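You operate a simulated robot arm through the tools that you are given. There is no shell and no other tool.

The job below is to be done with a simulated robot arm. You get a single attempt, and the scene is never put back.

TASK
Swap the black cap on the oblong profile for the red oblong one.
Fine: clamp the stand first; black cap onto the cap shelf; press the new one home, then free the stand. Set down upright: black oblong end cap.

It is judged by the outcome, as a careful person would: the job done as asked, and still so three seconds after it is handed in. It fails if anything else is knocked over, pushed out of place, dropped, spilled or broken. Lids that push on must go on centred and level and be pressed home; caps that screw on are set level and turned clockwise until they are tight.

THE ROBOT
A 7-joint arm with a two-finger parallel gripper, fixed in place. Base frame: the origin is at the foot of the arm, x ahead of it, y to its left, z up. Lengths are in m, angles in degrees, forces in N, time in s.
With the tool pointing down near the work surface it reaches from about 0.14 to 0.82 m from the base axis. Its first joint turns from -166.0 to 166.0 degrees. Payload 3.43 kg.
The tool frame sits at the grasp point between the pads (the TCP): z along the fingers, y along the line on which they close. The tips reach 0.034 m beyond it. Largest opening 0.128 m; finger width 0.024, thickness 0.012; the body of the gripper, 0.048 by 0.13 m, starts 0.096 m behind the TCP.
Orientation is told as [roll, pitch, yaw] about the base's x, y, z axes, in that order, counted from this pose: with the fingers straight down and closing along the base's y, the tool's x points along the base's -x, its y along +y and its z along -z.

THE INTERFACE
- The arm moves only by the tool drive_tool. Its argument "commands" is a list that holds one entry, the list of rows, each a list of 6 numbers: the shift along the tool's x, y, z in m, then the turn, a rotation vector about the tool's x, y, z in degrees. In form: [[[x, y, z, wx, wy, wz], ...]]. A call has 1 to 20 rows; each row shifts and turns the commanded pose from where the row before left it, along the tool's axes as they then stand. "jaw" is the opening in per cent of the stroke, from 0 (shut) to 100 (fully open), set as the call begins (left out, the last holds). Rows are played at 5 a second. More than 0.05 m and 8.6 degrees between two rows, or a gripper value outside its range, and nothing of the call is played. Where a pose cannot be reached the arm comes as near as it can. A force on the tool above 40 N (or 10 N above the force at the start of the call, whichever is more), or a blocked arm, ends the call early, and 0.2 s more pass. The fingers move at their own pace (about 0.153 m/s each) and stop on an object; they squeeze with about 24 N. The grip force told is the motor's: it shows also when the fingers shut on nothing. Time passes only in rows, and 0.2 s behind the last, so rows that do not move let the fingers close. The reply holds the time, the measured pose of the TCP, the force on the tool along the base axes, the opening and the grip force, in the units named above and with some noise, with the torque about the TCP (base axes, N m) and any sound that the robot's microphone picked up.
- Cameras (640 x 400 px; columns grow to the right, rows downward): "scene" is fixed at [0.2202, 0.6542, 1.0412]; the picture's right is [-0.92, -0.39, 0.00], its down [-0.07, 0.16, -0.98] and it looks along [0.38, -0.91, -0.18] (base axes); focal length 248 px, centre (320, 200). "wrist" rides on the gripper at [0.076, -0.011, -0.16] in the tool frame; the picture's right is [0.15, 0.99, 0.00], its down [-0.88, 0.13, -0.46] and it looks along [-0.45, 0.07, 0.89] (tool axes); focal length 234 px, centre (320, 200). There is no depth. A picture from a camera that has moved, and an enlarged one, comes with that camera's place and axes in the base frame and with its lens.
- camera(camera): a new picture of that camera. The clock stands still meanwhile.
- zoom(camera, box): a new picture of the part [left, top, right, bottom] of that camera's present view, enlarged. The clock stands still meanwhile.
- hand_in(): hands the job in; it is judged then, once.

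Places have to be worked out from the pictures, the camera data and where the tool is seen. Open the gripper and draw the arm clear of the work before you hand the job in, unless the task says otherwise.

The tools are called after "Request:" by a JSON object that holds its "api" and its "payload". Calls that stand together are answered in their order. drive_tool: Moves the arm, as the interface text tells. Its arguments: {"type":"object","properties":{"commands":{"type":"array"},"jaw":{"type":"number"}},"required":["commands"]} The other tools are called the same way: camera (camera) takes a picture; zoom (camera, box) takes an enlarged picture of a part of a camera's view; hand_in () hands the job in.

At the start:

```text
time: 0.0
eef_pos: [0.5252, -0.3023, 1.3458]
ee_rot: [-0.1, 0.0, 0.0]
force: [-0.5, 0.0, -0.1]
moment: [0.02, 0.0, 0.01]
width: 0.1279
finger_force: 0.1
```

scene: 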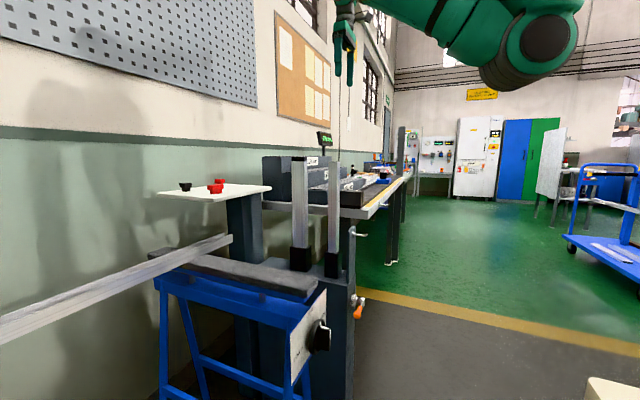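
wrist: 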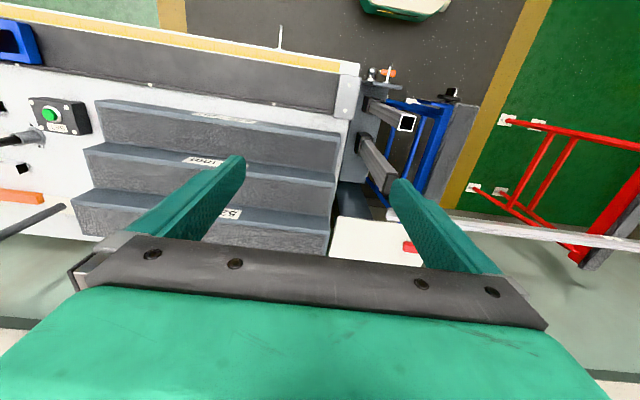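

I start by looking closer at the scene: the stand with two profiles, the white shelf with caps, and an orange handled clamp.

Request:
{"api": "zoom", "payload": {"camera": "scene", "box": [140, 120, 400, 300]}}

Request:
{"api": "zoom", "payload": {"camera": "wrist", "box": [320, 50, 500, 270]}}

Request:
{"api": "zoom", "payload": {"camera": "scene", "box": [270, 140, 390, 340]}}

```text
2.22 times, centred on (270, 210) of scene
camera zoom: at [0.2202, 0.6542, 1.0412], right [-0.92, -0.39, 0.0], down [-0.07, 0.16, -0.98], along [0.38, -0.91, -0.18], focal length 552 px, centre (431, 178)
```

zoom: 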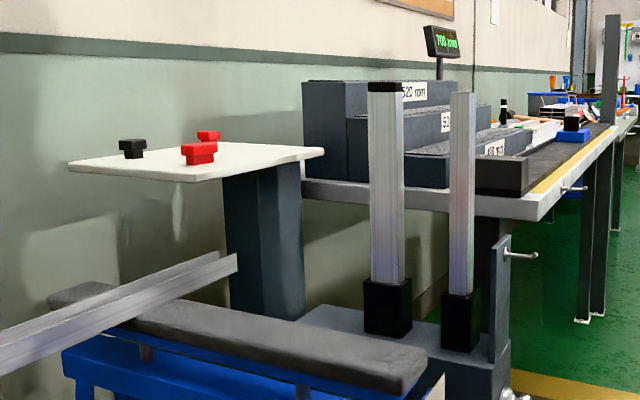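

```text
1.82 times, centred on (410, 160) of wrist
camera zoom: at [0.4499, -0.3134, 1.5061], right [-0.15, 0.99, 0.0], down [0.88, 0.13, 0.46], along [0.45, 0.07, -0.89], focal length 426 px, centre (156, 273)
```

zoom: 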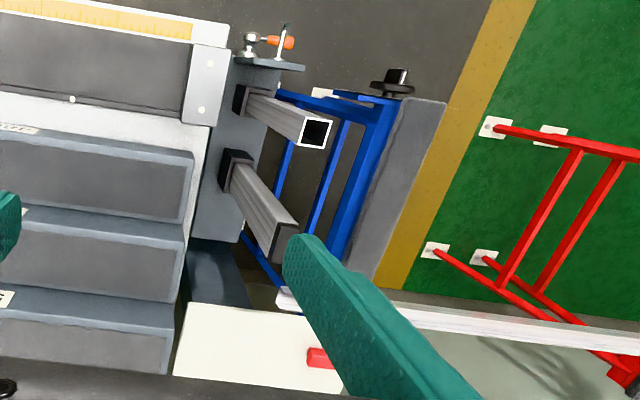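

```text
2.00 times, centred on (330, 240) of scene
camera zoom: at [0.2202, 0.6542, 1.0412], right [-0.92, -0.39, 0.0], down [-0.07, 0.16, -0.98], along [0.38, -0.91, -0.18], focal length 497 px, centre (300, 120)
```

zoom: 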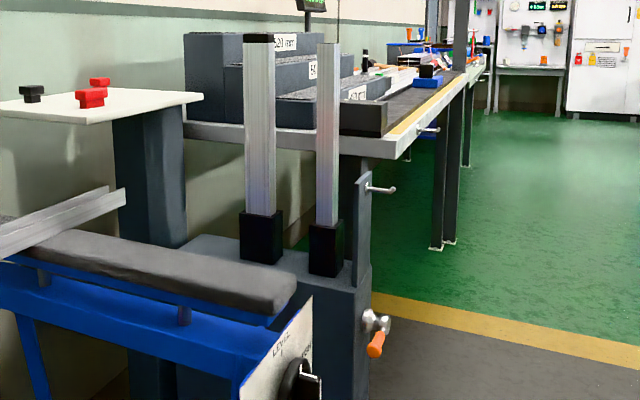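

The stand has an orange lever on its side and a silver peg. I zoom on these and on the caps to learn the markings.

Request:
{"api": "zoom", "payload": {"camera": "scene", "box": [320, 210, 400, 340]}}

Request:
{"api": "zoom", "payload": {"camera": "wrist", "box": [350, 55, 420, 110]}}

Request:
{"api": "zoom", "payload": {"camera": "scene", "box": [150, 165, 280, 245]}}

Request:
{"api": "zoom", "payload": {"camera": "scene", "box": [260, 270, 380, 370]}}

Request:
{"api": "zoom", "payload": {"camera": "scene", "box": [280, 145, 360, 195]}}

```text
3.08 times, centred on (360, 275) of scene
camera zoom: at [0.2202, 0.6542, 1.0412], right [-0.92, -0.39, 0.0], down [-0.07, 0.16, -0.98], along [0.38, -0.91, -0.18], focal length 765 px, centre (197, -31)
```

zoom: 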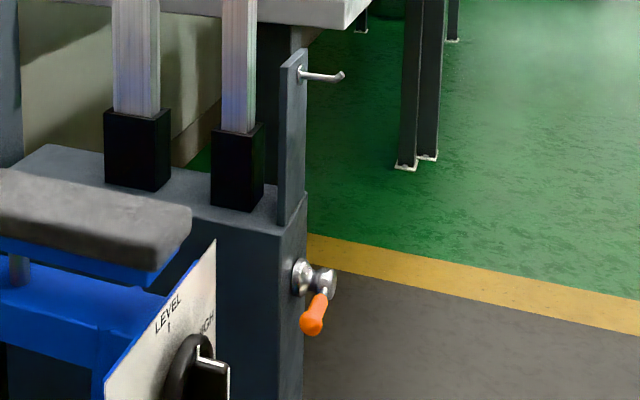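

```text
7.27 times, centred on (385, 82) of wrist
camera zoom: at [0.4499, -0.3134, 1.5061], right [-0.15, 0.99, 0.0], down [0.88, 0.13, 0.46], along [0.45, 0.07, -0.89], focal length 1703 px, centre (-153, 1054)
```

zoom: 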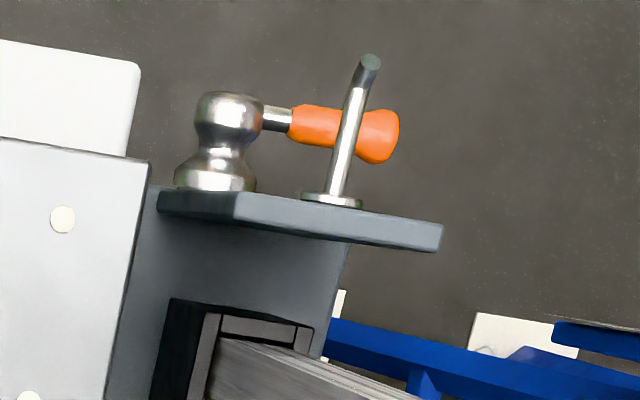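

```text
4.92 times, centred on (215, 205) of scene
camera zoom: at [0.2202, 0.6542, 1.0412], right [-0.92, -0.39, 0.0], down [-0.07, 0.16, -0.98], along [0.38, -0.91, -0.18], focal length 1224 px, centre (837, 175)
```

zoom: 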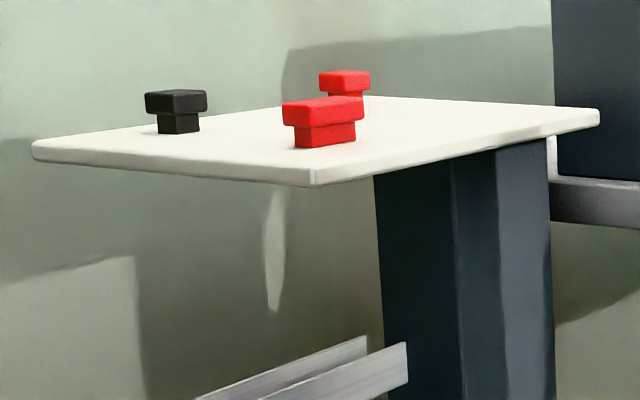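

```text
4.00 times, centred on (320, 320) of scene
camera zoom: at [0.2202, 0.6542, 1.0412], right [-0.92, -0.39, 0.0], down [-0.07, 0.16, -0.98], along [0.38, -0.91, -0.18], focal length 994 px, centre (320, -280)
```

zoom: 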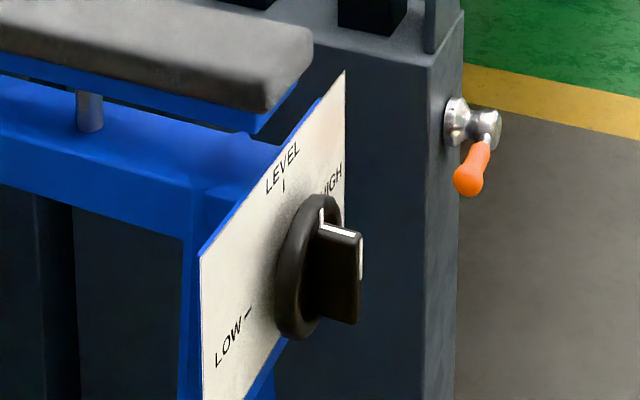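

```text
8.00 times, centred on (320, 170) of scene
camera zoom: at [0.2202, 0.6542, 1.0412], right [-0.92, -0.39, 0.0], down [-0.07, 0.16, -0.98], along [0.38, -0.91, -0.18], focal length 1988 px, centre (320, 440)
```

zoom: 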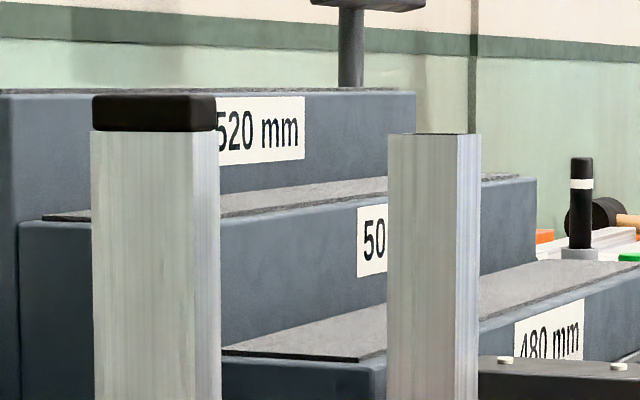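

Triangulating from the two pictures: the lever hub is near (0.39, -0.13, 0.54) with its handle pointing along +y. The square profile top is near (0.497, -0.127, 1.017) and the oblong capped top near (0.625, -0.131, 1.03). I move the wrist camera over, staying high, to see the shelf properly.

Request:
{"api": "drive_tool", "payload": {"commands": [[[0.01, 0.04, 0, 0, 0, 0], [0.01, 0.04, 0, 0, 0, 0], [0.01, 0.04, 0, 0, 0, 0], [0.01, 0.04, 0, 0, 0, 0], [0.01, 0.04, 0, 0, 0, 0], [0.01, 0.04, 0, 0, 0, 0], [0.01, 0.04, 0, 0, 0, 0], [0.01, 0.04, 0, 0, 0, 0], [0, 0, 0, 0, 0, 0]]], "jaw": 100}}

Request:
{"api": "camera", "payload": {"camera": "wrist"}}

Request:
{"api": "camera", "payload": {"camera": "scene"}}

```text
time: 2.0
eef_pos: [0.4475, 0.0192, 1.3499]
ee_rot: [0.0, -0.1, -0.1]
force: [0.1, -0.6, 0.0]
moment: [0.01, 0.04, 0.0]
width: 0.1282
finger_force: 0.0
```

```text
taken
camera wrist: at [0.3721, 0.0083, 1.5091], right [-0.15, 0.99, 0.0], down [0.88, 0.13, 0.46], along [0.45, 0.07, -0.89], focal length 234 px, centre (320, 200)
```

wrist: 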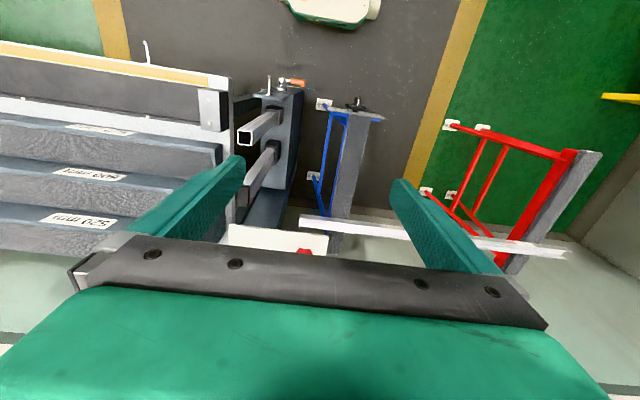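

```text
taken
```

scene: 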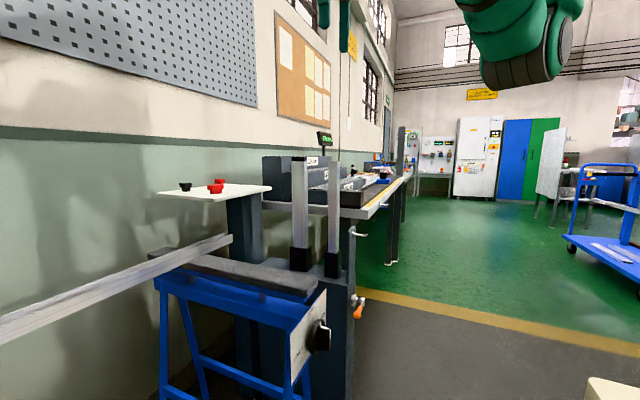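

The shelf is still hidden behind the gripper body, so I tilt the tool forward (about the tool's y) to bring the shelf into the open part of the view.

Request:
{"api": "drive_tool", "payload": {"commands": [[[0, 0, 0, 0, -8, 0], [0, 0, 0, 0, -8, 0], [0, 0, 0, 0, -8, 0], [0, 0, 0, 0, -8, 0], [0, 0, 0, 0, 0, 0]]], "jaw": 100}}

Request:
{"api": "camera", "payload": {"camera": "wrist"}}

Request:
{"api": "zoom", "payload": {"camera": "wrist", "box": [180, 60, 400, 240]}}

```text
time: 3.2
eef_pos: [0.4462, 0.0186, 1.3478]
ee_rot: [-0.2, -32.0, 0.0]
force: [0.1, 0.2, 0.3]
moment: [-0.01, 0.01, 0.0]
width: 0.1278
finger_force: 0.0
```

```text
taken
camera wrist: at [0.2972, 0.0067, 1.4419], right [-0.12, 0.99, -0.08], down [0.5, 0.13, 0.85], along [0.86, 0.07, -0.51], focal length 234 px, centre (320, 200)
```

wrist: 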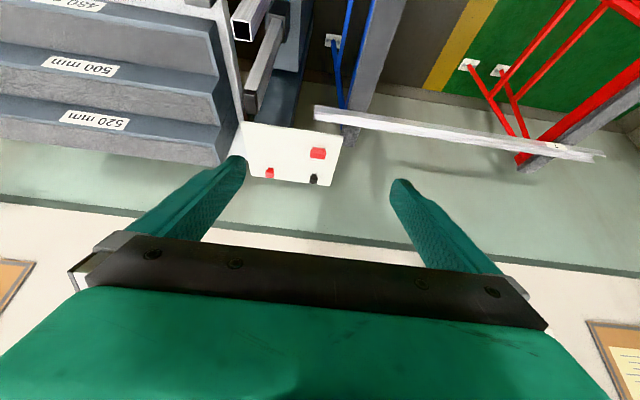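

```text
2.22 times, centred on (290, 150) of wrist
camera zoom: at [0.2972, 0.0067, 1.4419], right [-0.12, 0.99, -0.08], down [0.5, 0.13, 0.85], along [0.86, 0.07, -0.51], focal length 520 px, centre (387, 311)
```

zoom: 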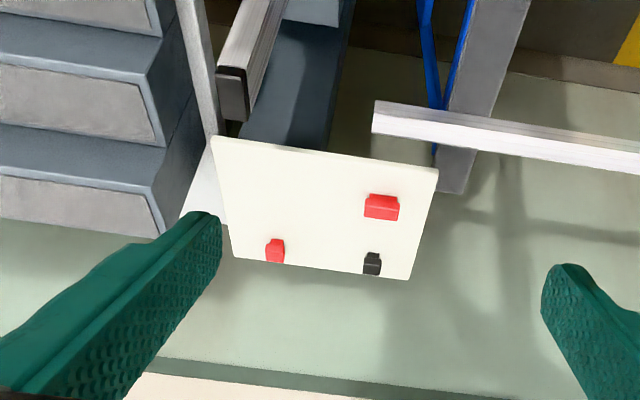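

Now the shelf is clear: it spans roughly x 0.80–1.07, y -0.21–0.10. The red oblong cap is at about (0.856, 0.032, top 0.94), the red square at (1.00, -0.13) and a spare black one at (1.00, 0.03). Next I study the lever: untilt and move back and lower toward the base for a frontal look.

Request:
{"api": "zoom", "payload": {"camera": "wrist", "box": [225, 115, 355, 195]}}

Request:
{"api": "drive_tool", "payload": {"commands": [[[0, 0, 0, 0, 8, 0], [0, 0, 0, 0, 8, 0], [0, 0, 0, 0, 8, 0], [0, 0, 0, 0, 8, 0], [0.04, -0.02, 0, 0, 0, 0], [0.04, -0.02, 0, 0, 0, 0], [0.04, -0.02, 0.02, 0, 0, 0], [0.04, -0.02, 0.04, 0, 0, 0], [0.02, -0.01, 0.04, 0, 0, 0], [0, 0, 0.04, 0, 0, 0], [0, 0, 0.04, 0, 0, 0], [0, 0, 0.04, 0, 0, 0], [0, 0, 0.04, 0, 0, 0], [0, 0, 0, 0, 0, 0]]], "jaw": 100}}

Request:
{"api": "camera", "payload": {"camera": "wrist"}}

Request:
{"api": "camera", "payload": {"camera": "scene"}}

```text
4.92 times, centred on (290, 155) of wrist
camera zoom: at [0.2972, 0.0067, 1.4419], right [-0.12, 0.99, -0.08], down [0.5, 0.13, 0.85], along [0.86, 0.07, -0.51], focal length 1153 px, centre (468, 422)
```

zoom: 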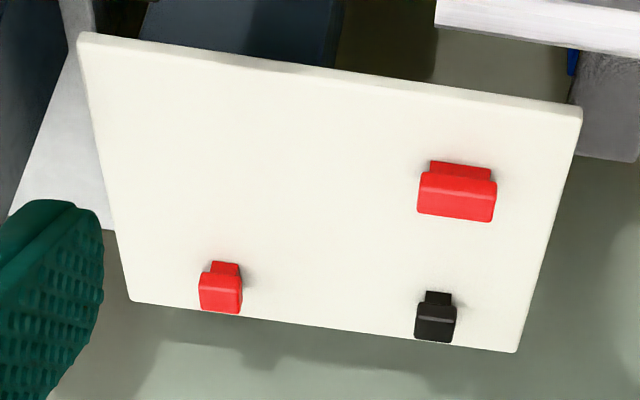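

```text
refused: row 8 steps farther than a row can; nothing moved
```

```text
taken
camera wrist: at [0.2972, 0.0067, 1.4419], right [-0.12, 0.99, -0.08], down [0.5, 0.13, 0.85], along [0.86, 0.07, -0.51], focal length 234 px, centre (320, 200)
```

wrist: 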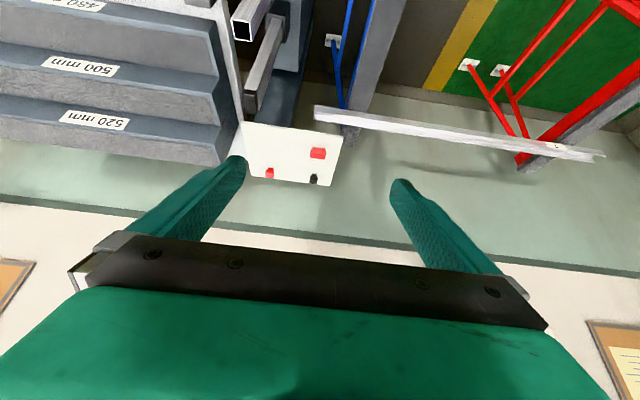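

```text
taken
```

scene: 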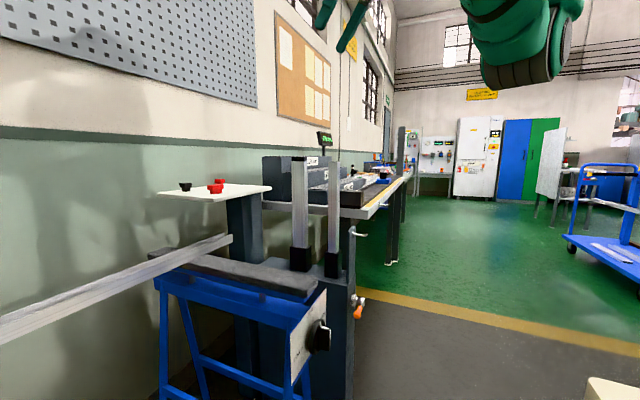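

One row was too long, so nothing moved. I redo the same move with shorter steps.

Request:
{"api": "drive_tool", "payload": {"commands": [[[0, 0, 0, 0, 8, 0], [0, 0, 0, 0, 8, 0], [0, 0, 0, 0, 8, 0], [0, 0, 0, 0, 8, 0], [0.04, -0.02, 0, 0, 0, 0], [0.04, -0.02, 0, 0, 0, 0], [0.04, -0.02, 0, 0, 0, 0], [0.03, -0.02, 0.02, 0, 0, 0], [0.02, -0.02, 0.03, 0, 0, 0], [0.01, -0.01, 0.04, 0, 0, 0], [0, 0, 0.04, 0, 0, 0], [0, 0, 0.04, 0, 0, 0], [0, 0, 0.04, 0, 0, 0], [0, 0, 0.04, 0, 0, 0], [0, 0, 0, 0, 0, 0]]], "jaw": 100}}

Request:
{"api": "camera", "payload": {"camera": "wrist"}}

Request:
{"api": "camera", "payload": {"camera": "scene"}}

```text
time: 6.4
eef_pos: [0.3185, -0.1137, 1.1318]
ee_rot: [0.1, 0.0, 0.0]
force: [0.2, 0.3, 0.3]
moment: [0.0, 0.01, 0.02]
width: 0.1279
finger_force: 0.1
out of reach, approached as far as the arm can: row 12, 13, 14
```

```text
taken
camera wrist: at [0.2433, -0.1246, 1.2913], right [-0.15, 0.99, 0.0], down [0.88, 0.13, 0.46], along [0.45, 0.07, -0.89], focal length 234 px, centre (320, 200)
```

wrist: 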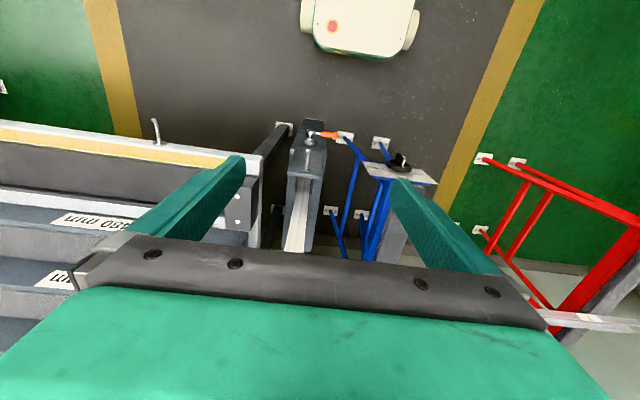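

```text
taken
```

scene: 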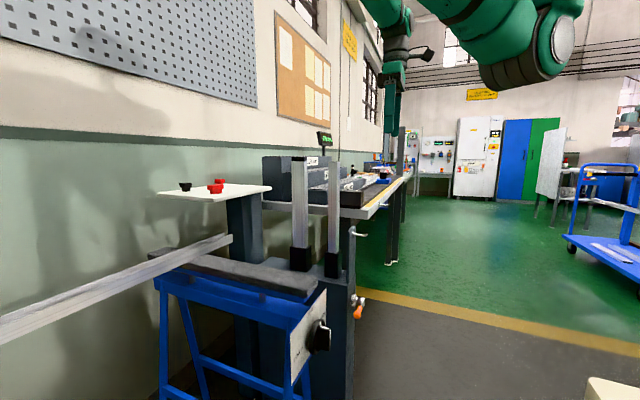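

The arm could not get closer than x≈0.32 at this height, but the lever is now seen from the front. I zoom onto it.

Request:
{"api": "zoom", "payload": {"camera": "wrist", "box": [270, 105, 370, 185]}}

Request:
{"api": "zoom", "payload": {"camera": "wrist", "box": [240, 110, 440, 260]}}

```text
5.00 times, centred on (320, 145) of wrist
camera zoom: at [0.2433, -0.1246, 1.2913], right [-0.15, 0.99, 0.0], down [0.88, 0.13, 0.46], along [0.45, 0.07, -0.89], focal length 1171 px, centre (320, 475)
```

zoom: 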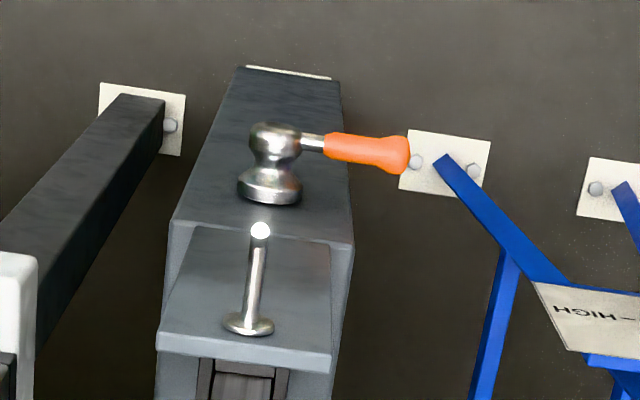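

```text
2.67 times, centred on (340, 185) of wrist
camera zoom: at [0.2433, -0.1246, 1.2913], right [-0.15, 0.99, 0.0], down [0.88, 0.13, 0.46], along [0.45, 0.07, -0.89], focal length 624 px, centre (267, 240)
```

zoom: 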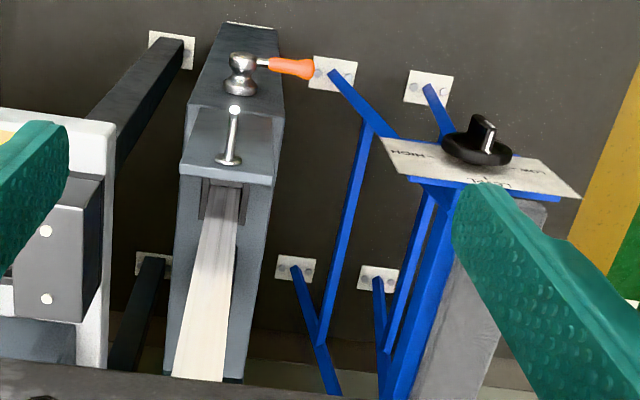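

No marks near the lever; its handle lies horizontally along +y at about (0.389, -0.097…-0.046, 0.541) with its hub axis along x at y≈-0.128. I turn the tool -90° in yaw so that the fingers close along x, in place and well above everything, to prepare for grasping the handle with a forward-tilted tool.

Request:
{"api": "drive_tool", "payload": {"commands": [[[0, 0.01, 0, 0, 0, 8.2], [0, 0.01, 0, 0, 0, 8.2], [0, 0, 0, 0, 0, 8.2], [0, 0, 0, 0, 0, 8.2], [0, 0, 0, 0, 0, 8.2], [0, 0, 0, 0, 0, 8.2], [0, 0, 0, 0, 0, 8.2], [0, 0, 0, 0, 0, 8.2], [0, 0, 0, 0, 0, 8.2], [0, 0, 0, 0, 0, 8.2], [0, 0, 0, 0, 0, 8], [0, 0, 0, 0, 0, 0]]], "jaw": 100}}

Request:
{"api": "camera", "payload": {"camera": "scene"}}

```text
time: 9.0
eef_pos: [0.3249, -0.0969, 1.135]
ee_rot: [0.0, 0.0, -90.0]
force: [-0.6, -0.4, -0.2]
moment: [-0.02, 0.02, -0.01]
width: 0.1279
finger_force: 0.1
out of reach, approached as far as the arm can: row 2
```

```text
taken
```

scene: 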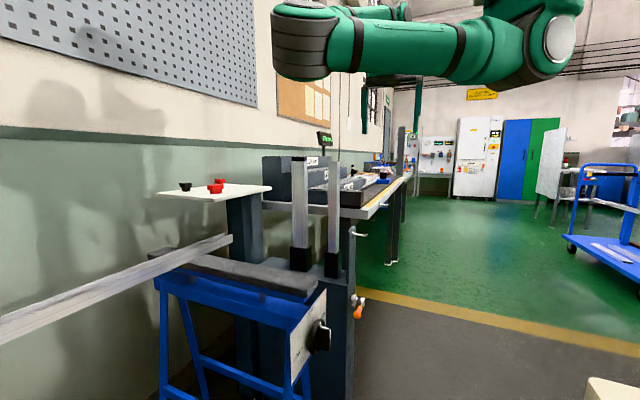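

The elbow swung out high toward +y but all is clear. Now I tilt the tool forward by 40° so the hand stays away from the stand face.

Request:
{"api": "drive_tool", "payload": {"commands": [[[0, 0.01, 0, -8, 0, 0], [0, 0.01, 0, -8, 0, 0], [0, 0.01, 0, -8, 0, 0], [0, 0.01, 0, -8, 0, 0], [0, 0.01, 0, -8, 0, 0], [0, 0, 0, 0, 0, 0]]], "jaw": 100}}

Request:
{"api": "camera", "payload": {"camera": "scene"}}

Request:
{"api": "camera", "payload": {"camera": "wrist"}}

```text
time: 10.4
eef_pos: [0.4577, -0.1402, 1.2044]
ee_rot: [40.1, 0.0, -90.0]
force: [1.1, 0.7, 0.2]
moment: [0.02, 0.02, -0.04]
width: 0.1279
finger_force: 0.1
out of reach, approached as far as the arm can: row 1, 2, 3, 4, 5
```

```text
taken
```

scene: 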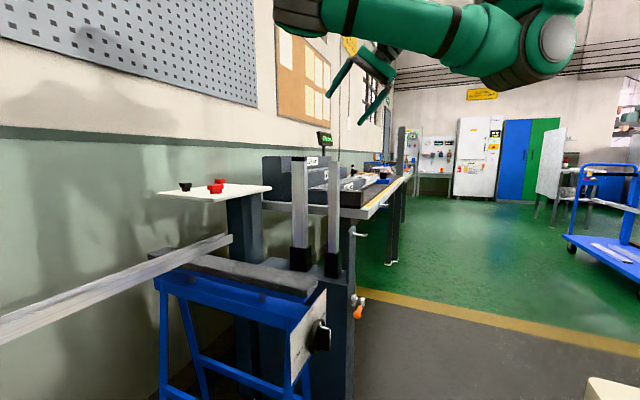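

```text
taken
camera wrist: at [0.3467, -0.0644, 1.3202], right [0.76, 0.15, 0.64], down [-0.19, -0.88, 0.43], along [0.62, -0.45, -0.64], focal length 234 px, centre (320, 200)
```

wrist: 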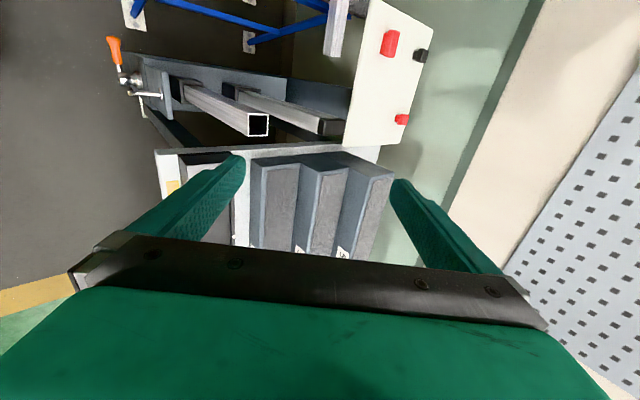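

That height forced the arm outward. I untilt, move to the free space in front of the stand, and descend with the tool vertical before tilting lower down.

Request:
{"api": "drive_tool", "payload": {"commands": [[[0, 0, 0, 8, 0, 0], [0, 0, 0, 8, 0, 0], [0, 0, 0, 8, 0, 0], [0, 0, 0, 8, 0, 0], [0, 0, 0, 8, 0, 0], [0.04, -0.02, 0, 0, 0, 0], [0.04, -0.02, 0, 0, 0, 0], [0.04, -0.02, 0, 0, 0, 0], [0.03, -0.02, 0.03, 0, 0, 0], [0, -0.01, 0.04, 0, 0, 0], [0, 0, 0.04, 0, 0, 0], [0, 0, 0.04, 0, 0, 0], [0, 0, 0.04, 0, 0, 0], [0, 0, 0, 0, 0, 0]]], "jaw": 50}}

Request:
{"api": "camera", "payload": {"camera": "scene"}}

Request:
{"api": "camera", "payload": {"camera": "wrist"}}

```text
time: 13.4
eef_pos: [0.3749, 0.0077, 1.0141]
ee_rot: [-0.1, 0.0, -90.1]
force: [0.3, -0.1, 0.2]
moment: [-0.02, 0.01, -0.01]
width: 0.0639
finger_force: 0.0
out of reach, approached as far as the arm can: row 13
```

```text
taken
```

scene: 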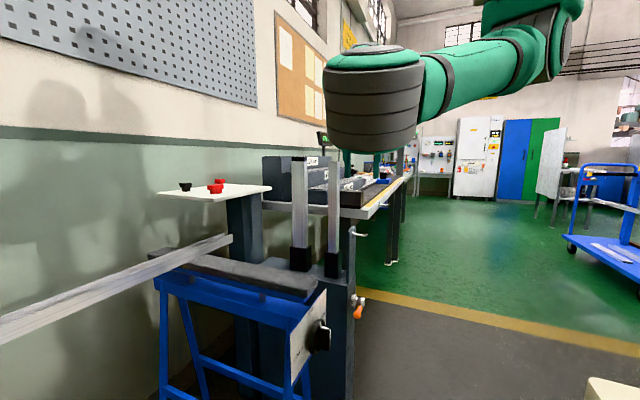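

```text
taken
camera wrist: at [0.3643, 0.0842, 1.1745], right [0.99, 0.15, 0.0], down [0.13, -0.88, 0.46], along [0.07, -0.45, -0.89], focal length 234 px, centre (320, 200)
```

wrist: 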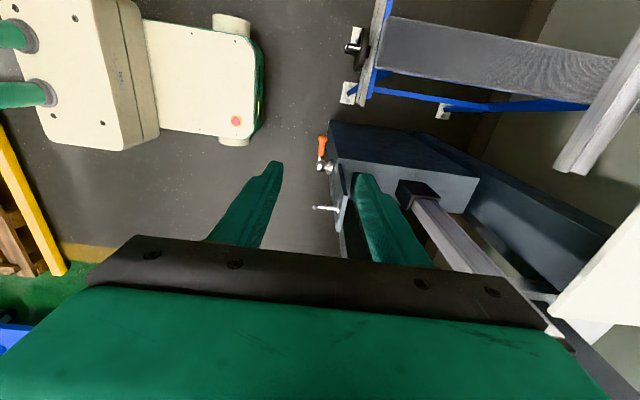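

I continue downward in small steps and watch whether the arm follows.

Request:
{"api": "drive_tool", "payload": {"commands": [[[0, 0, 0.03, 0, 0, 0], [0, 0, 0.03, 0, 0, 0], [0, 0, 0.03, 0, 0, 0], [0, 0, 0.03, 0, 0, 0], [0, 0, 0.03, 0, 0, 0], [0, 0, 0, 0, 0, 0]]], "jaw": 50}}

Request:
{"api": "camera", "payload": {"camera": "scene"}}

Request:
{"api": "camera", "payload": {"camera": "wrist"}}

```text
time: 14.8
eef_pos: [0.3693, 0.0092, 0.8647]
ee_rot: [0.0, 0.0, -90.2]
force: [1.0, 0.6, -0.2]
moment: [0.02, 0.01, 0.0]
width: 0.064
finger_force: 0.1
```

```text
taken
```

scene: 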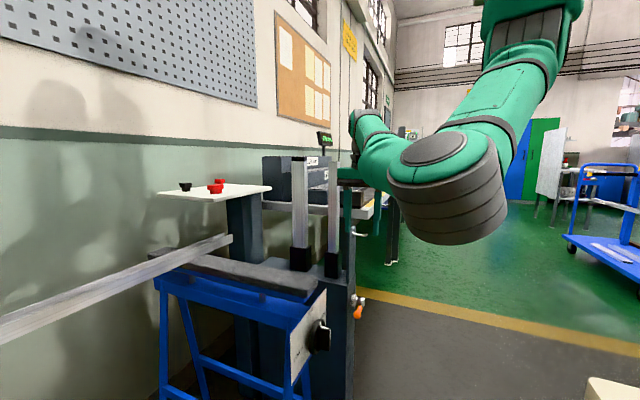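

```text
taken
camera wrist: at [0.3593, 0.0853, 1.0249], right [0.99, 0.15, 0.0], down [0.13, -0.88, 0.46], along [0.07, -0.45, -0.89], focal length 234 px, centre (320, 200)
```

wrist: 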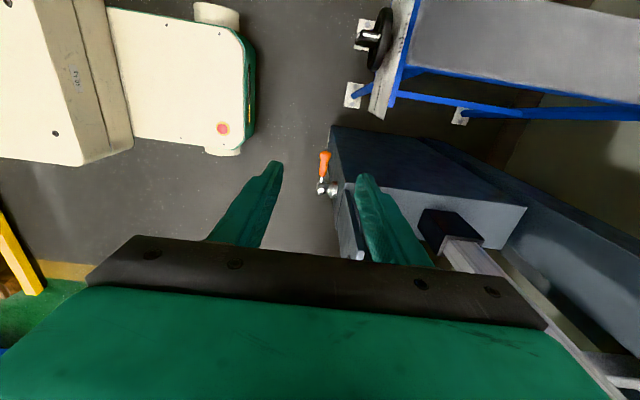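

The arm follows now. I take an enlarged view of the lever from this place.

Request:
{"api": "zoom", "payload": {"camera": "wrist", "box": [280, 120, 380, 220]}}

Request:
{"api": "zoom", "payload": {"camera": "scene", "box": [310, 200, 390, 340]}}

```text
4.00 times, centred on (330, 170) of wrist
camera zoom: at [0.3593, 0.0853, 1.0249], right [0.99, 0.15, 0.0], down [0.13, -0.88, 0.46], along [0.07, -0.45, -0.89], focal length 937 px, centre (280, 320)
```

zoom: 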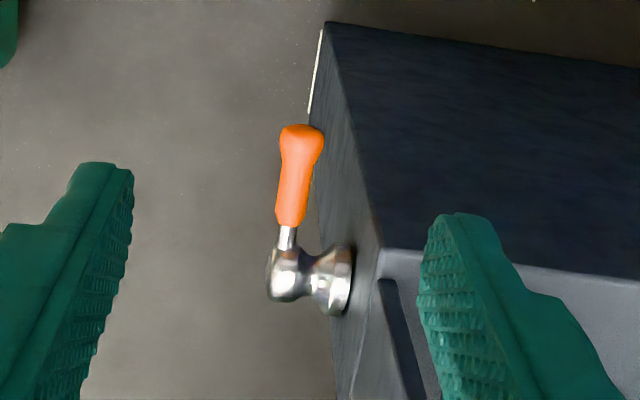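

```text
2.86 times, centred on (350, 270) of scene
camera zoom: at [0.2202, 0.6542, 1.0412], right [-0.92, -0.39, 0.0], down [-0.07, 0.16, -0.98], along [0.38, -0.91, -0.18], focal length 710 px, centre (234, 0)
```

zoom: 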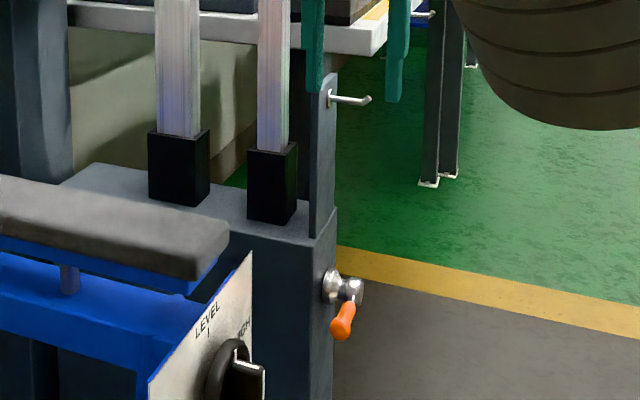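

Measured from here, the handle axis is at x≈0.392, z≈0.541, running y from -0.099 to -0.047, with the stand face at x≈0.433 and stand top at z≈0.63. I descend to z≈0.72 beside the stand and then tilt the tool 40° forward.

Request:
{"api": "drive_tool", "payload": {"commands": [[[0, 0, 0.03, 0, 0, 0], [0, 0, 0.03, 0, 0, 0], [0, 0, 0.03, 0, 0, 0], [0, 0, 0.03, 0, 0, 0], [0, -0.01, 0.02, 0, 0, 0], [0, 0, 0, -8, 0, 0], [0, 0, 0, -8, 0, 0], [0, 0, 0, -8, 0, 0], [0, 0, 0, -8, 0, 0], [0, 0, 0, -8, 0, 0], [0, 0, 0, 0, 0, 0]]], "jaw": 40}}

Request:
{"api": "camera", "payload": {"camera": "scene"}}

Request:
{"api": "camera", "payload": {"camera": "wrist"}}

```text
time: 17.2
eef_pos: [0.3871, -0.0008, 0.7431]
ee_rot: [36.2, 0.0, -90.2]
force: [0.3, 1.1, -0.5]
moment: [0.01, -0.01, -0.01]
width: 0.0513
finger_force: 0.1
out of reach, approached as far as the arm can: row 10
```

```text
taken
```

scene: 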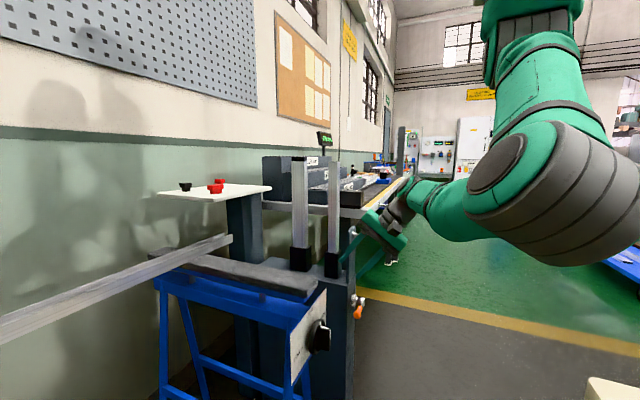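

```text
taken
camera wrist: at [0.2847, 0.0749, 0.8659], right [0.8, 0.15, 0.58], down [-0.16, -0.88, 0.45], along [0.58, -0.45, -0.68], focal length 234 px, centre (320, 200)
```

wrist: 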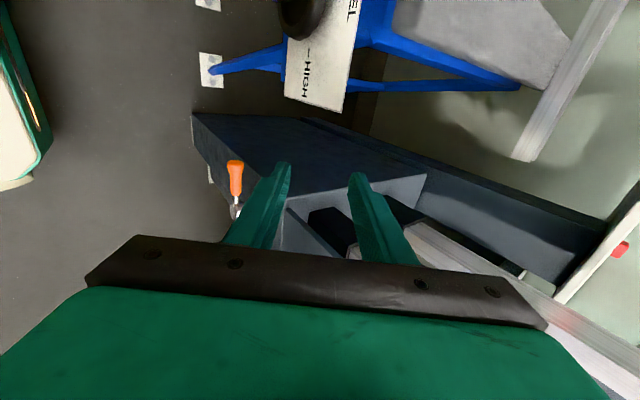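

Tilted 36°, fully tracked. I move down and slightly back along the base axes to a pre-approach spot about (0.35, 0.0, 0.62).

Request:
{"api": "drive_tool", "payload": {"commands": [[[0, -0.0258, 0.0192, 0, 0, 0], [0, -0.0258, 0.0192, 0, 0, 0], [0, -0.0258, 0.0192, 0, 0, 0], [0, -0.0258, 0.0192, 0, 0, 0], [0, 0, 0, 0, 0, 0]]], "jaw": 40}}

Request:
{"api": "camera", "payload": {"camera": "scene"}}

Request:
{"api": "camera", "payload": {"camera": "wrist"}}

```text
time: 18.4
eef_pos: [0.3954, -0.0049, 0.6976]
ee_rot: [36.0, 0.0, -90.0]
force: [0.1, -0.3, -0.2]
moment: [0.0, 0.01, -0.02]
width: 0.0513
finger_force: 0.2
out of reach, approached as far as the arm can: row 1, 2, 3, 4
```

```text
taken
```

scene: 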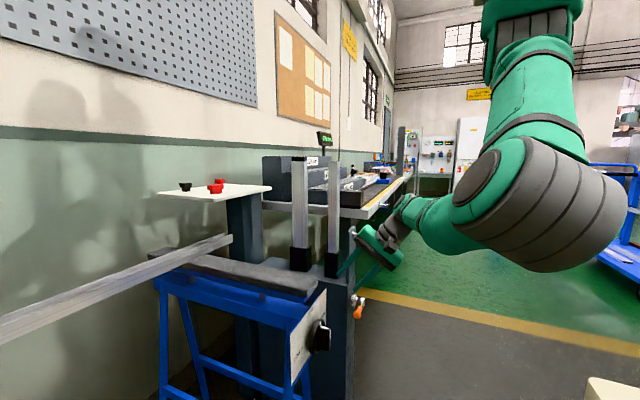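

```text
taken
camera wrist: at [0.2927, 0.0706, 0.8207], right [0.8, 0.15, 0.58], down [-0.16, -0.88, 0.45], along [0.58, -0.45, -0.68], focal length 234 px, centre (320, 200)
```

wrist: 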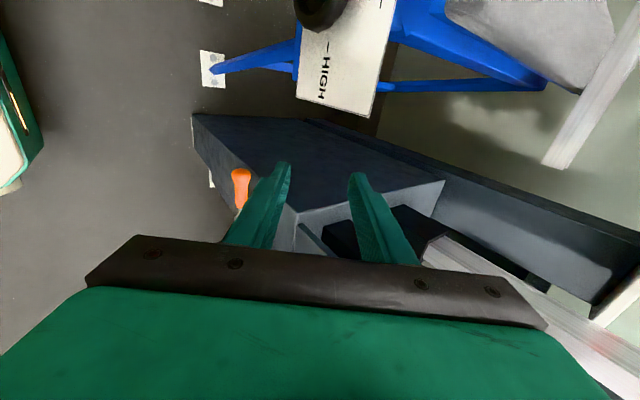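

The forearm wrist limit stops the arm here with this yaw. A closed-finger rod with yaw 0 may do better, so I turn the tool back 90° about its own axis in place and see where the elbow goes.

Request:
{"api": "drive_tool", "payload": {"commands": [[[0, 0, 0, 0, 0, -8.2], [0, 0, 0, 0, 0, -8.2], [0, 0, 0, 0, 0, -8.2], [0, 0, 0, 0, 0, -8.2], [0, 0, 0, 0, 0, -8.2], [0, 0, 0, 0, 0, -8.2], [0, 0, 0, 0, 0, -8.2], [0, 0, 0, 0, 0, -8.2], [0, 0, 0, 0, 0, -8.2], [0, 0, 0, 0, 0, -8.2], [0, 0, 0, 0, 0, -8], [0, 0, 0, 0, 0, 0]]], "jaw": 20}}

Request:
{"api": "camera", "payload": {"camera": "scene"}}

Request:
{"api": "camera", "payload": {"camera": "wrist"}}

```text
time: 21.0
eef_pos: [0.3952, -0.0018, 0.6995]
ee_rot: [-0.1, -36.1, 0.1]
force: [-0.3, 0.2, -0.4]
moment: [-0.03, 0.01, -0.01]
width: 0.0255
finger_force: 0.0
```

```text
taken
```

scene: 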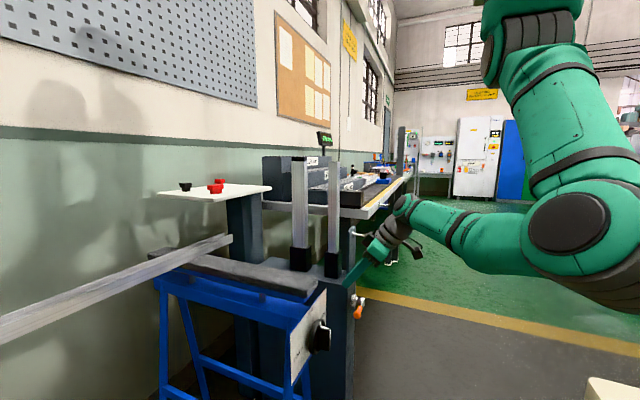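

```text
taken
camera wrist: at [0.2395, -0.0143, 0.7837], right [-0.12, 0.99, -0.09], down [0.44, 0.13, 0.89], along [0.89, 0.07, -0.45], focal length 234 px, centre (320, 200)
```

wrist: 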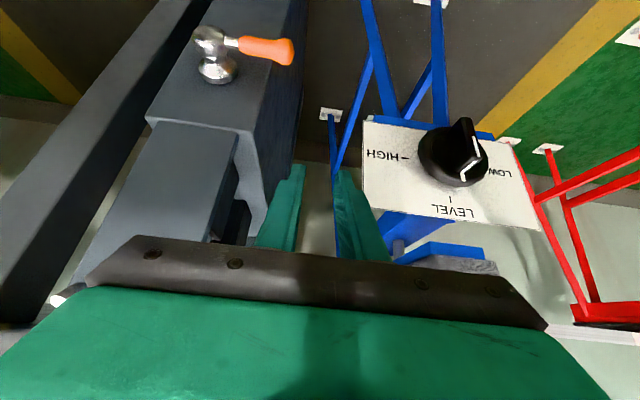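

Now yaw 0 at the same place was fully reachable, and the elbow moved back. The lever is clearly seen from the front. I test moving down and back toward (0.34, 0, 0.62).

Request:
{"api": "drive_tool", "payload": {"commands": [[[0.0229, 0, 0.008, 0, 0, 0], [0.0229, 0, 0.008, 0, 0, 0], [0.0229, 0, 0.008, 0, 0, 0], [0.0229, 0, 0.008, 0, 0, 0], [0, 0, 0, 0, 0, 0]]], "jaw": 0}}

Request:
{"api": "camera", "payload": {"camera": "scene"}}

Request:
{"api": "camera", "payload": {"camera": "wrist"}}

```text
time: 22.2
eef_pos: [0.3945, -0.0026, 0.6991]
ee_rot: [0.0, -36.0, 0.1]
force: [0.0, 0.8, -0.3]
moment: [0.01, 0.01, 0.0]
width: 0.0002
finger_force: 23.6
out of reach, approached as far as the arm can: row 1, 2, 3, 4
```

```text
taken
```

scene: 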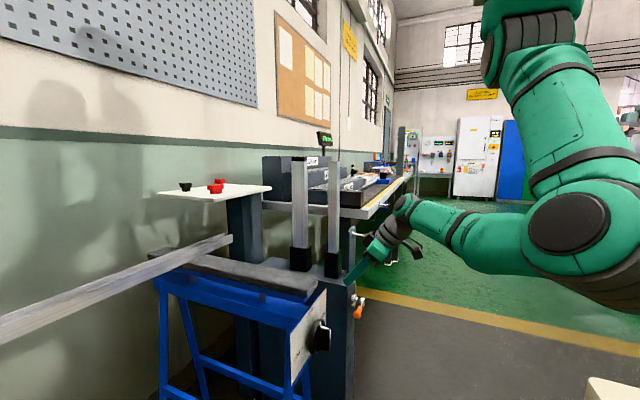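

```text
taken
camera wrist: at [0.2395, -0.0141, 0.7836], right [-0.12, 0.99, -0.09], down [0.44, 0.13, 0.89], along [0.89, 0.07, -0.45], focal length 234 px, centre (320, 200)
```

wrist: 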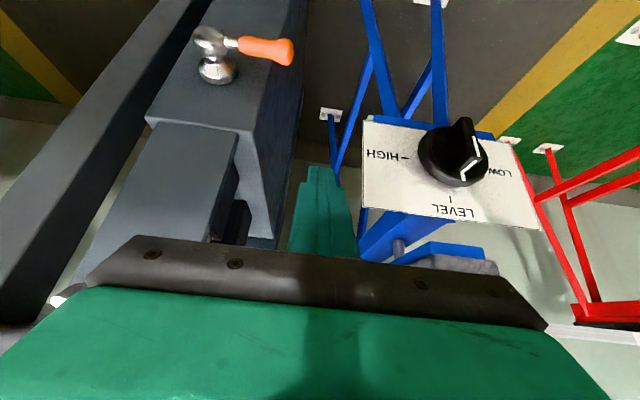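

With 36° of tilt the arm cannot fold closer. I reduce the tilt to 20° and then try going straight down.

Request:
{"api": "drive_tool", "payload": {"commands": [[[0, 0, 0, 0, 8, 0], [0, 0, 0, 0, 8, 0], [0.0103, 0, 0.0282, 0, 0, 0], [0.0103, 0, 0.0282, 0, 0, 0], [0.0103, 0, 0.0282, 0, 0, 0], [0, 0, 0, 0, 0, 0]]], "jaw": 0}}

Request:
{"api": "camera", "payload": {"camera": "wrist"}}

```text
time: 23.6
eef_pos: [0.3968, 0.0004, 0.6118]
ee_rot: [0.1, -20.0, 0.0]
force: [0.1, 0.2, 0.0]
moment: [0.02, -0.02, 0.0]
width: 0.0
finger_force: 24.9
```

```text
taken
camera wrist: at [0.2719, -0.0113, 0.7347], right [-0.14, 0.99, -0.05], down [0.67, 0.13, 0.73], along [0.73, 0.07, -0.68], focal length 234 px, centre (320, 200)
```

wrist: 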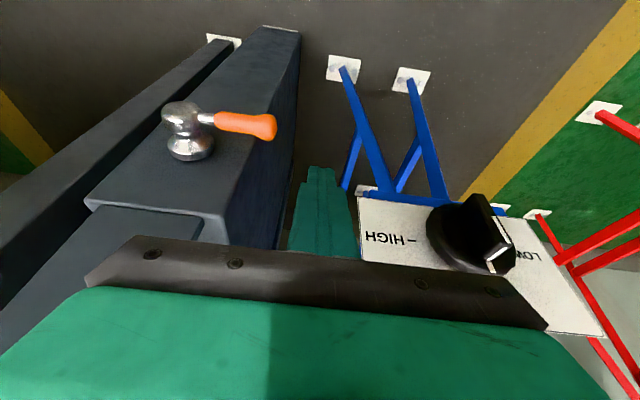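

At 20° tilt the arm reaches lower. To find the lever's turning direction, I first place the closed finger tips just above the outer end of the handle, at about (0.380, -0.055, 0.603).

Request:
{"api": "drive_tool", "payload": {"commands": [[[0.0063, -0.0183, 0.0009, 0, 0, 0], [0.0063, -0.0183, 0.0009, 0, 0, 0], [0.0063, -0.0183, 0.0009, 0, 0, 0], [0, 0, 0, 0, 0, 0]]], "jaw": 0}}

Request:
{"api": "camera", "payload": {"camera": "wrist"}}

Request:
{"api": "zoom", "payload": {"camera": "scene", "box": [300, 200, 460, 340]}}

```text
time: 24.6
eef_pos: [0.3795, -0.0564, 0.6006]
ee_rot: [0.1, -20.0, 0.1]
force: [1.0, -0.3, -0.1]
moment: [-0.01, -0.01, -0.01]
width: 0.0001
finger_force: 23.7
```

```text
taken
camera wrist: at [0.2537, -0.0682, 0.7254], right [-0.14, 0.99, -0.05], down [0.67, 0.13, 0.73], along [0.73, 0.07, -0.68], focal length 234 px, centre (320, 200)
```

wrist: 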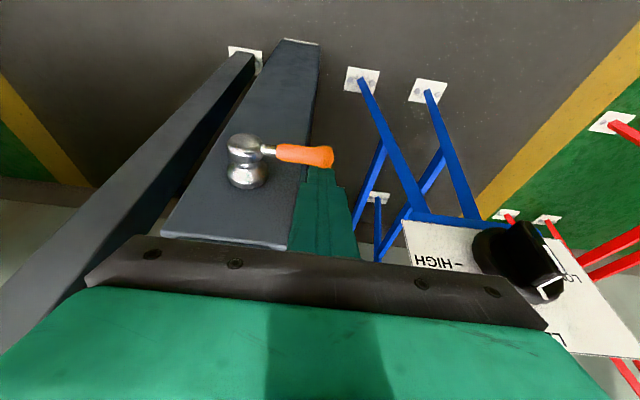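

```text
2.86 times, centred on (380, 270) of scene
camera zoom: at [0.2202, 0.6542, 1.0412], right [-0.92, -0.39, 0.0], down [-0.07, 0.16, -0.98], along [0.38, -0.91, -0.18], focal length 710 px, centre (149, 0)
```

zoom: 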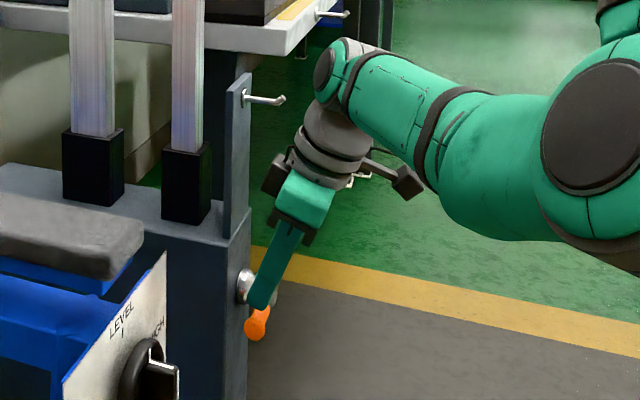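

Tip is now just above the handle's end (tip ≈ (0.391, -0.056, 0.569)). I press downward in 5 mm steps and read the force.

Request:
{"api": "drive_tool", "payload": {"commands": [[[0.0017, 0, 0.0047, 0, 0, 0], [0.0017, 0, 0.0047, 0, 0, 0], [0.0017, 0, 0.0047, 0, 0, 0], [0.0017, 0, 0.0047, 0, 0, 0], [0, 0, 0, 0, 0, 0]]], "jaw": 0}}

Request:
{"api": "zoom", "payload": {"camera": "scene", "box": [320, 240, 400, 340]}}

Request:
{"api": "zoom", "payload": {"camera": "wrist", "box": [200, 110, 380, 240]}}

```text
time: 25.8
eef_pos: [0.3787, -0.0563, 0.5801]
ee_rot: [0.0, -20.0, -0.1]
force: [-2.9, 2.4, 4.2]
moment: [0.05, 0.08, -0.02]
width: 0.0003
finger_force: 24.1
```

```text
4.00 times, centred on (360, 290) of scene
camera zoom: at [0.2202, 0.6542, 1.0412], right [-0.92, -0.39, 0.0], down [-0.07, 0.16, -0.98], along [0.38, -0.91, -0.18], focal length 994 px, centre (160, -160)
```

zoom: 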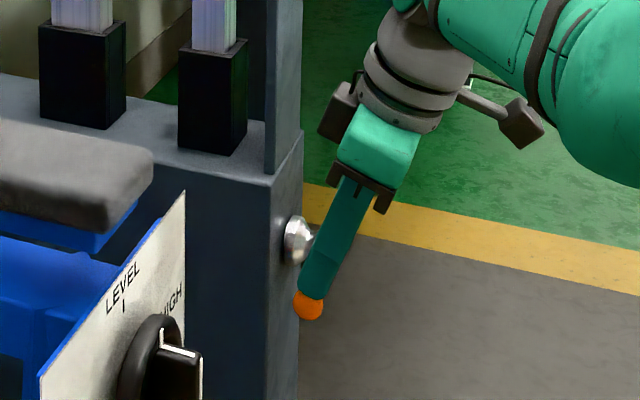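

```text
3.08 times, centred on (290, 175) of wrist
camera zoom: at [0.2532, -0.0681, 0.7041], right [-0.14, 0.99, -0.05], down [0.67, 0.13, 0.73], along [0.73, 0.07, -0.68], focal length 720 px, centre (412, 277)
```

zoom: 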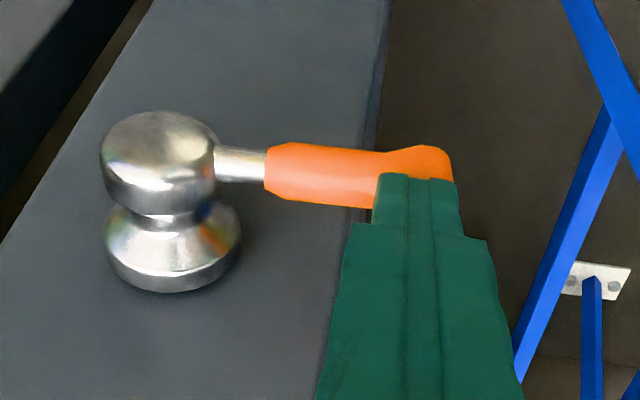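

Contact is felt (about 4 N upward). I press on a little further to see whether the lever yields this way.

Request:
{"api": "drive_tool", "payload": {"commands": [[[0.0014, 0, 0.0038, 0, 0, 0], [0.0014, 0, 0.0038, 0, 0, 0], [0, 0, 0, 0, 0, 0]]], "jaw": 0}}

Request:
{"api": "zoom", "payload": {"camera": "scene", "box": [320, 240, 400, 340]}}

Request:
{"api": "zoom", "payload": {"camera": "wrist", "box": [200, 110, 380, 240]}}

```text
time: 26.6
eef_pos: [0.3778, -0.0566, 0.5729]
ee_rot: [0.0, -20.1, -0.2]
force: [1.7, 0.6, 3.7]
moment: [-0.03, -0.05, 0.03]
width: 0.0
finger_force: 24.0
```

```text
4.00 times, centred on (360, 290) of scene
camera zoom: at [0.2202, 0.6542, 1.0412], right [-0.92, -0.39, 0.0], down [-0.07, 0.16, -0.98], along [0.38, -0.91, -0.18], focal length 994 px, centre (160, -160)
```

zoom: 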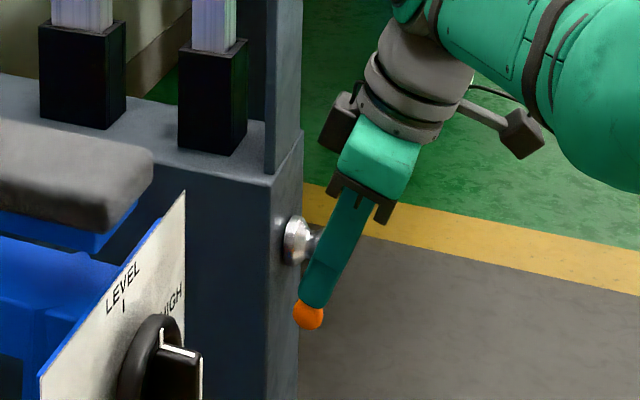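

```text
3.08 times, centred on (290, 175) of wrist
camera zoom: at [0.2525, -0.0682, 0.6961], right [-0.14, 0.99, -0.05], down [0.67, 0.13, 0.73], along [0.73, 0.06, -0.68], focal length 720 px, centre (412, 277)
```

zoom: 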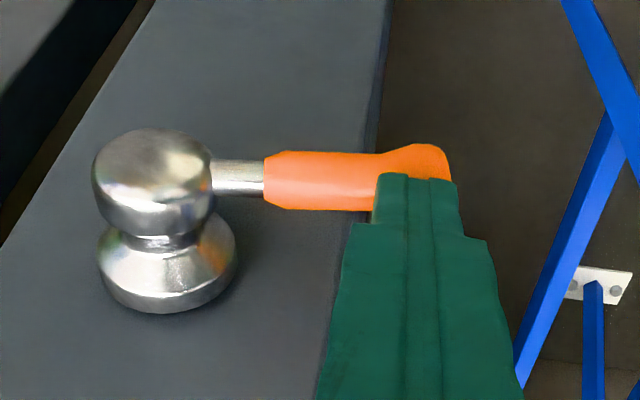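

The lever yields downward with only ~4 N, so this is its turning direction. I keep following its arc downward, watching force and sound.

Request:
{"api": "drive_tool", "payload": {"commands": [[[0.0022, -0.0017, 0.0061, 0, 0, 0], [0.0022, -0.0017, 0.0061, 0, 0, 0], [0.0022, -0.0018, 0.0061, 0, 0, 0], [0.0024, -0.0038, 0.0066, 0, 0, 0], [0.0024, -0.0038, 0.0066, 0, 0, 0], [0, 0, 0, 0, 0, 0]]], "jaw": 0}}

Request:
{"api": "zoom", "payload": {"camera": "scene", "box": [320, 240, 400, 340]}}

Request:
{"api": "zoom", "payload": {"camera": "wrist", "box": [200, 110, 380, 240]}}

```text
time: 28.0
eef_pos: [0.3779, -0.07, 0.5381]
ee_rot: [0.1, -20.0, 0.0]
force: [-0.1, 1.0, 1.1]
moment: [0.1, -0.02, 0.01]
width: 0.0002
finger_force: 23.8
```

```text
4.00 times, centred on (360, 290) of scene
camera zoom: at [0.2202, 0.6542, 1.0412], right [-0.92, -0.39, 0.0], down [-0.07, 0.16, -0.98], along [0.38, -0.91, -0.18], focal length 994 px, centre (160, -160)
```

zoom: 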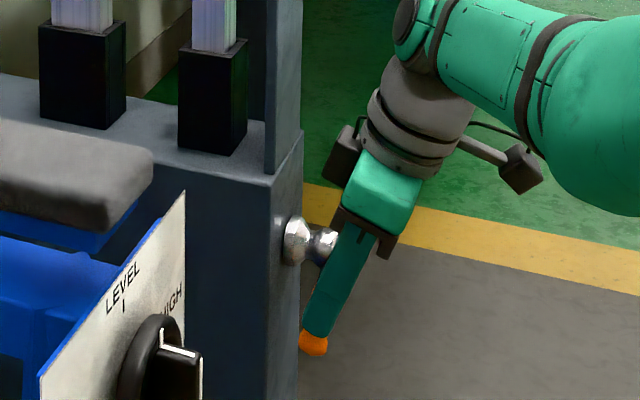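

```text
3.08 times, centred on (290, 175) of wrist
camera zoom: at [0.252, -0.0812, 0.6622], right [-0.14, 0.99, -0.05], down [0.67, 0.13, 0.73], along [0.73, 0.07, -0.68], focal length 720 px, centre (412, 277)
```

zoom: 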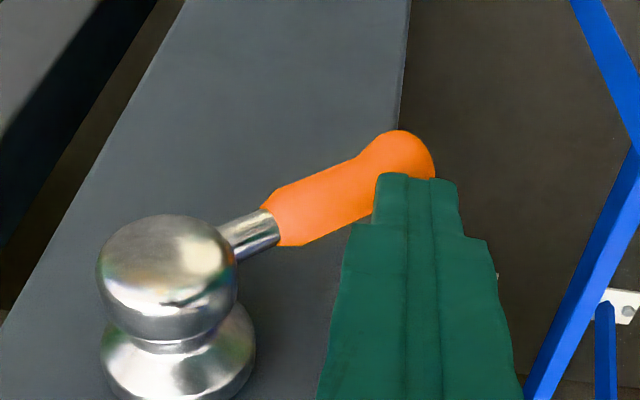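

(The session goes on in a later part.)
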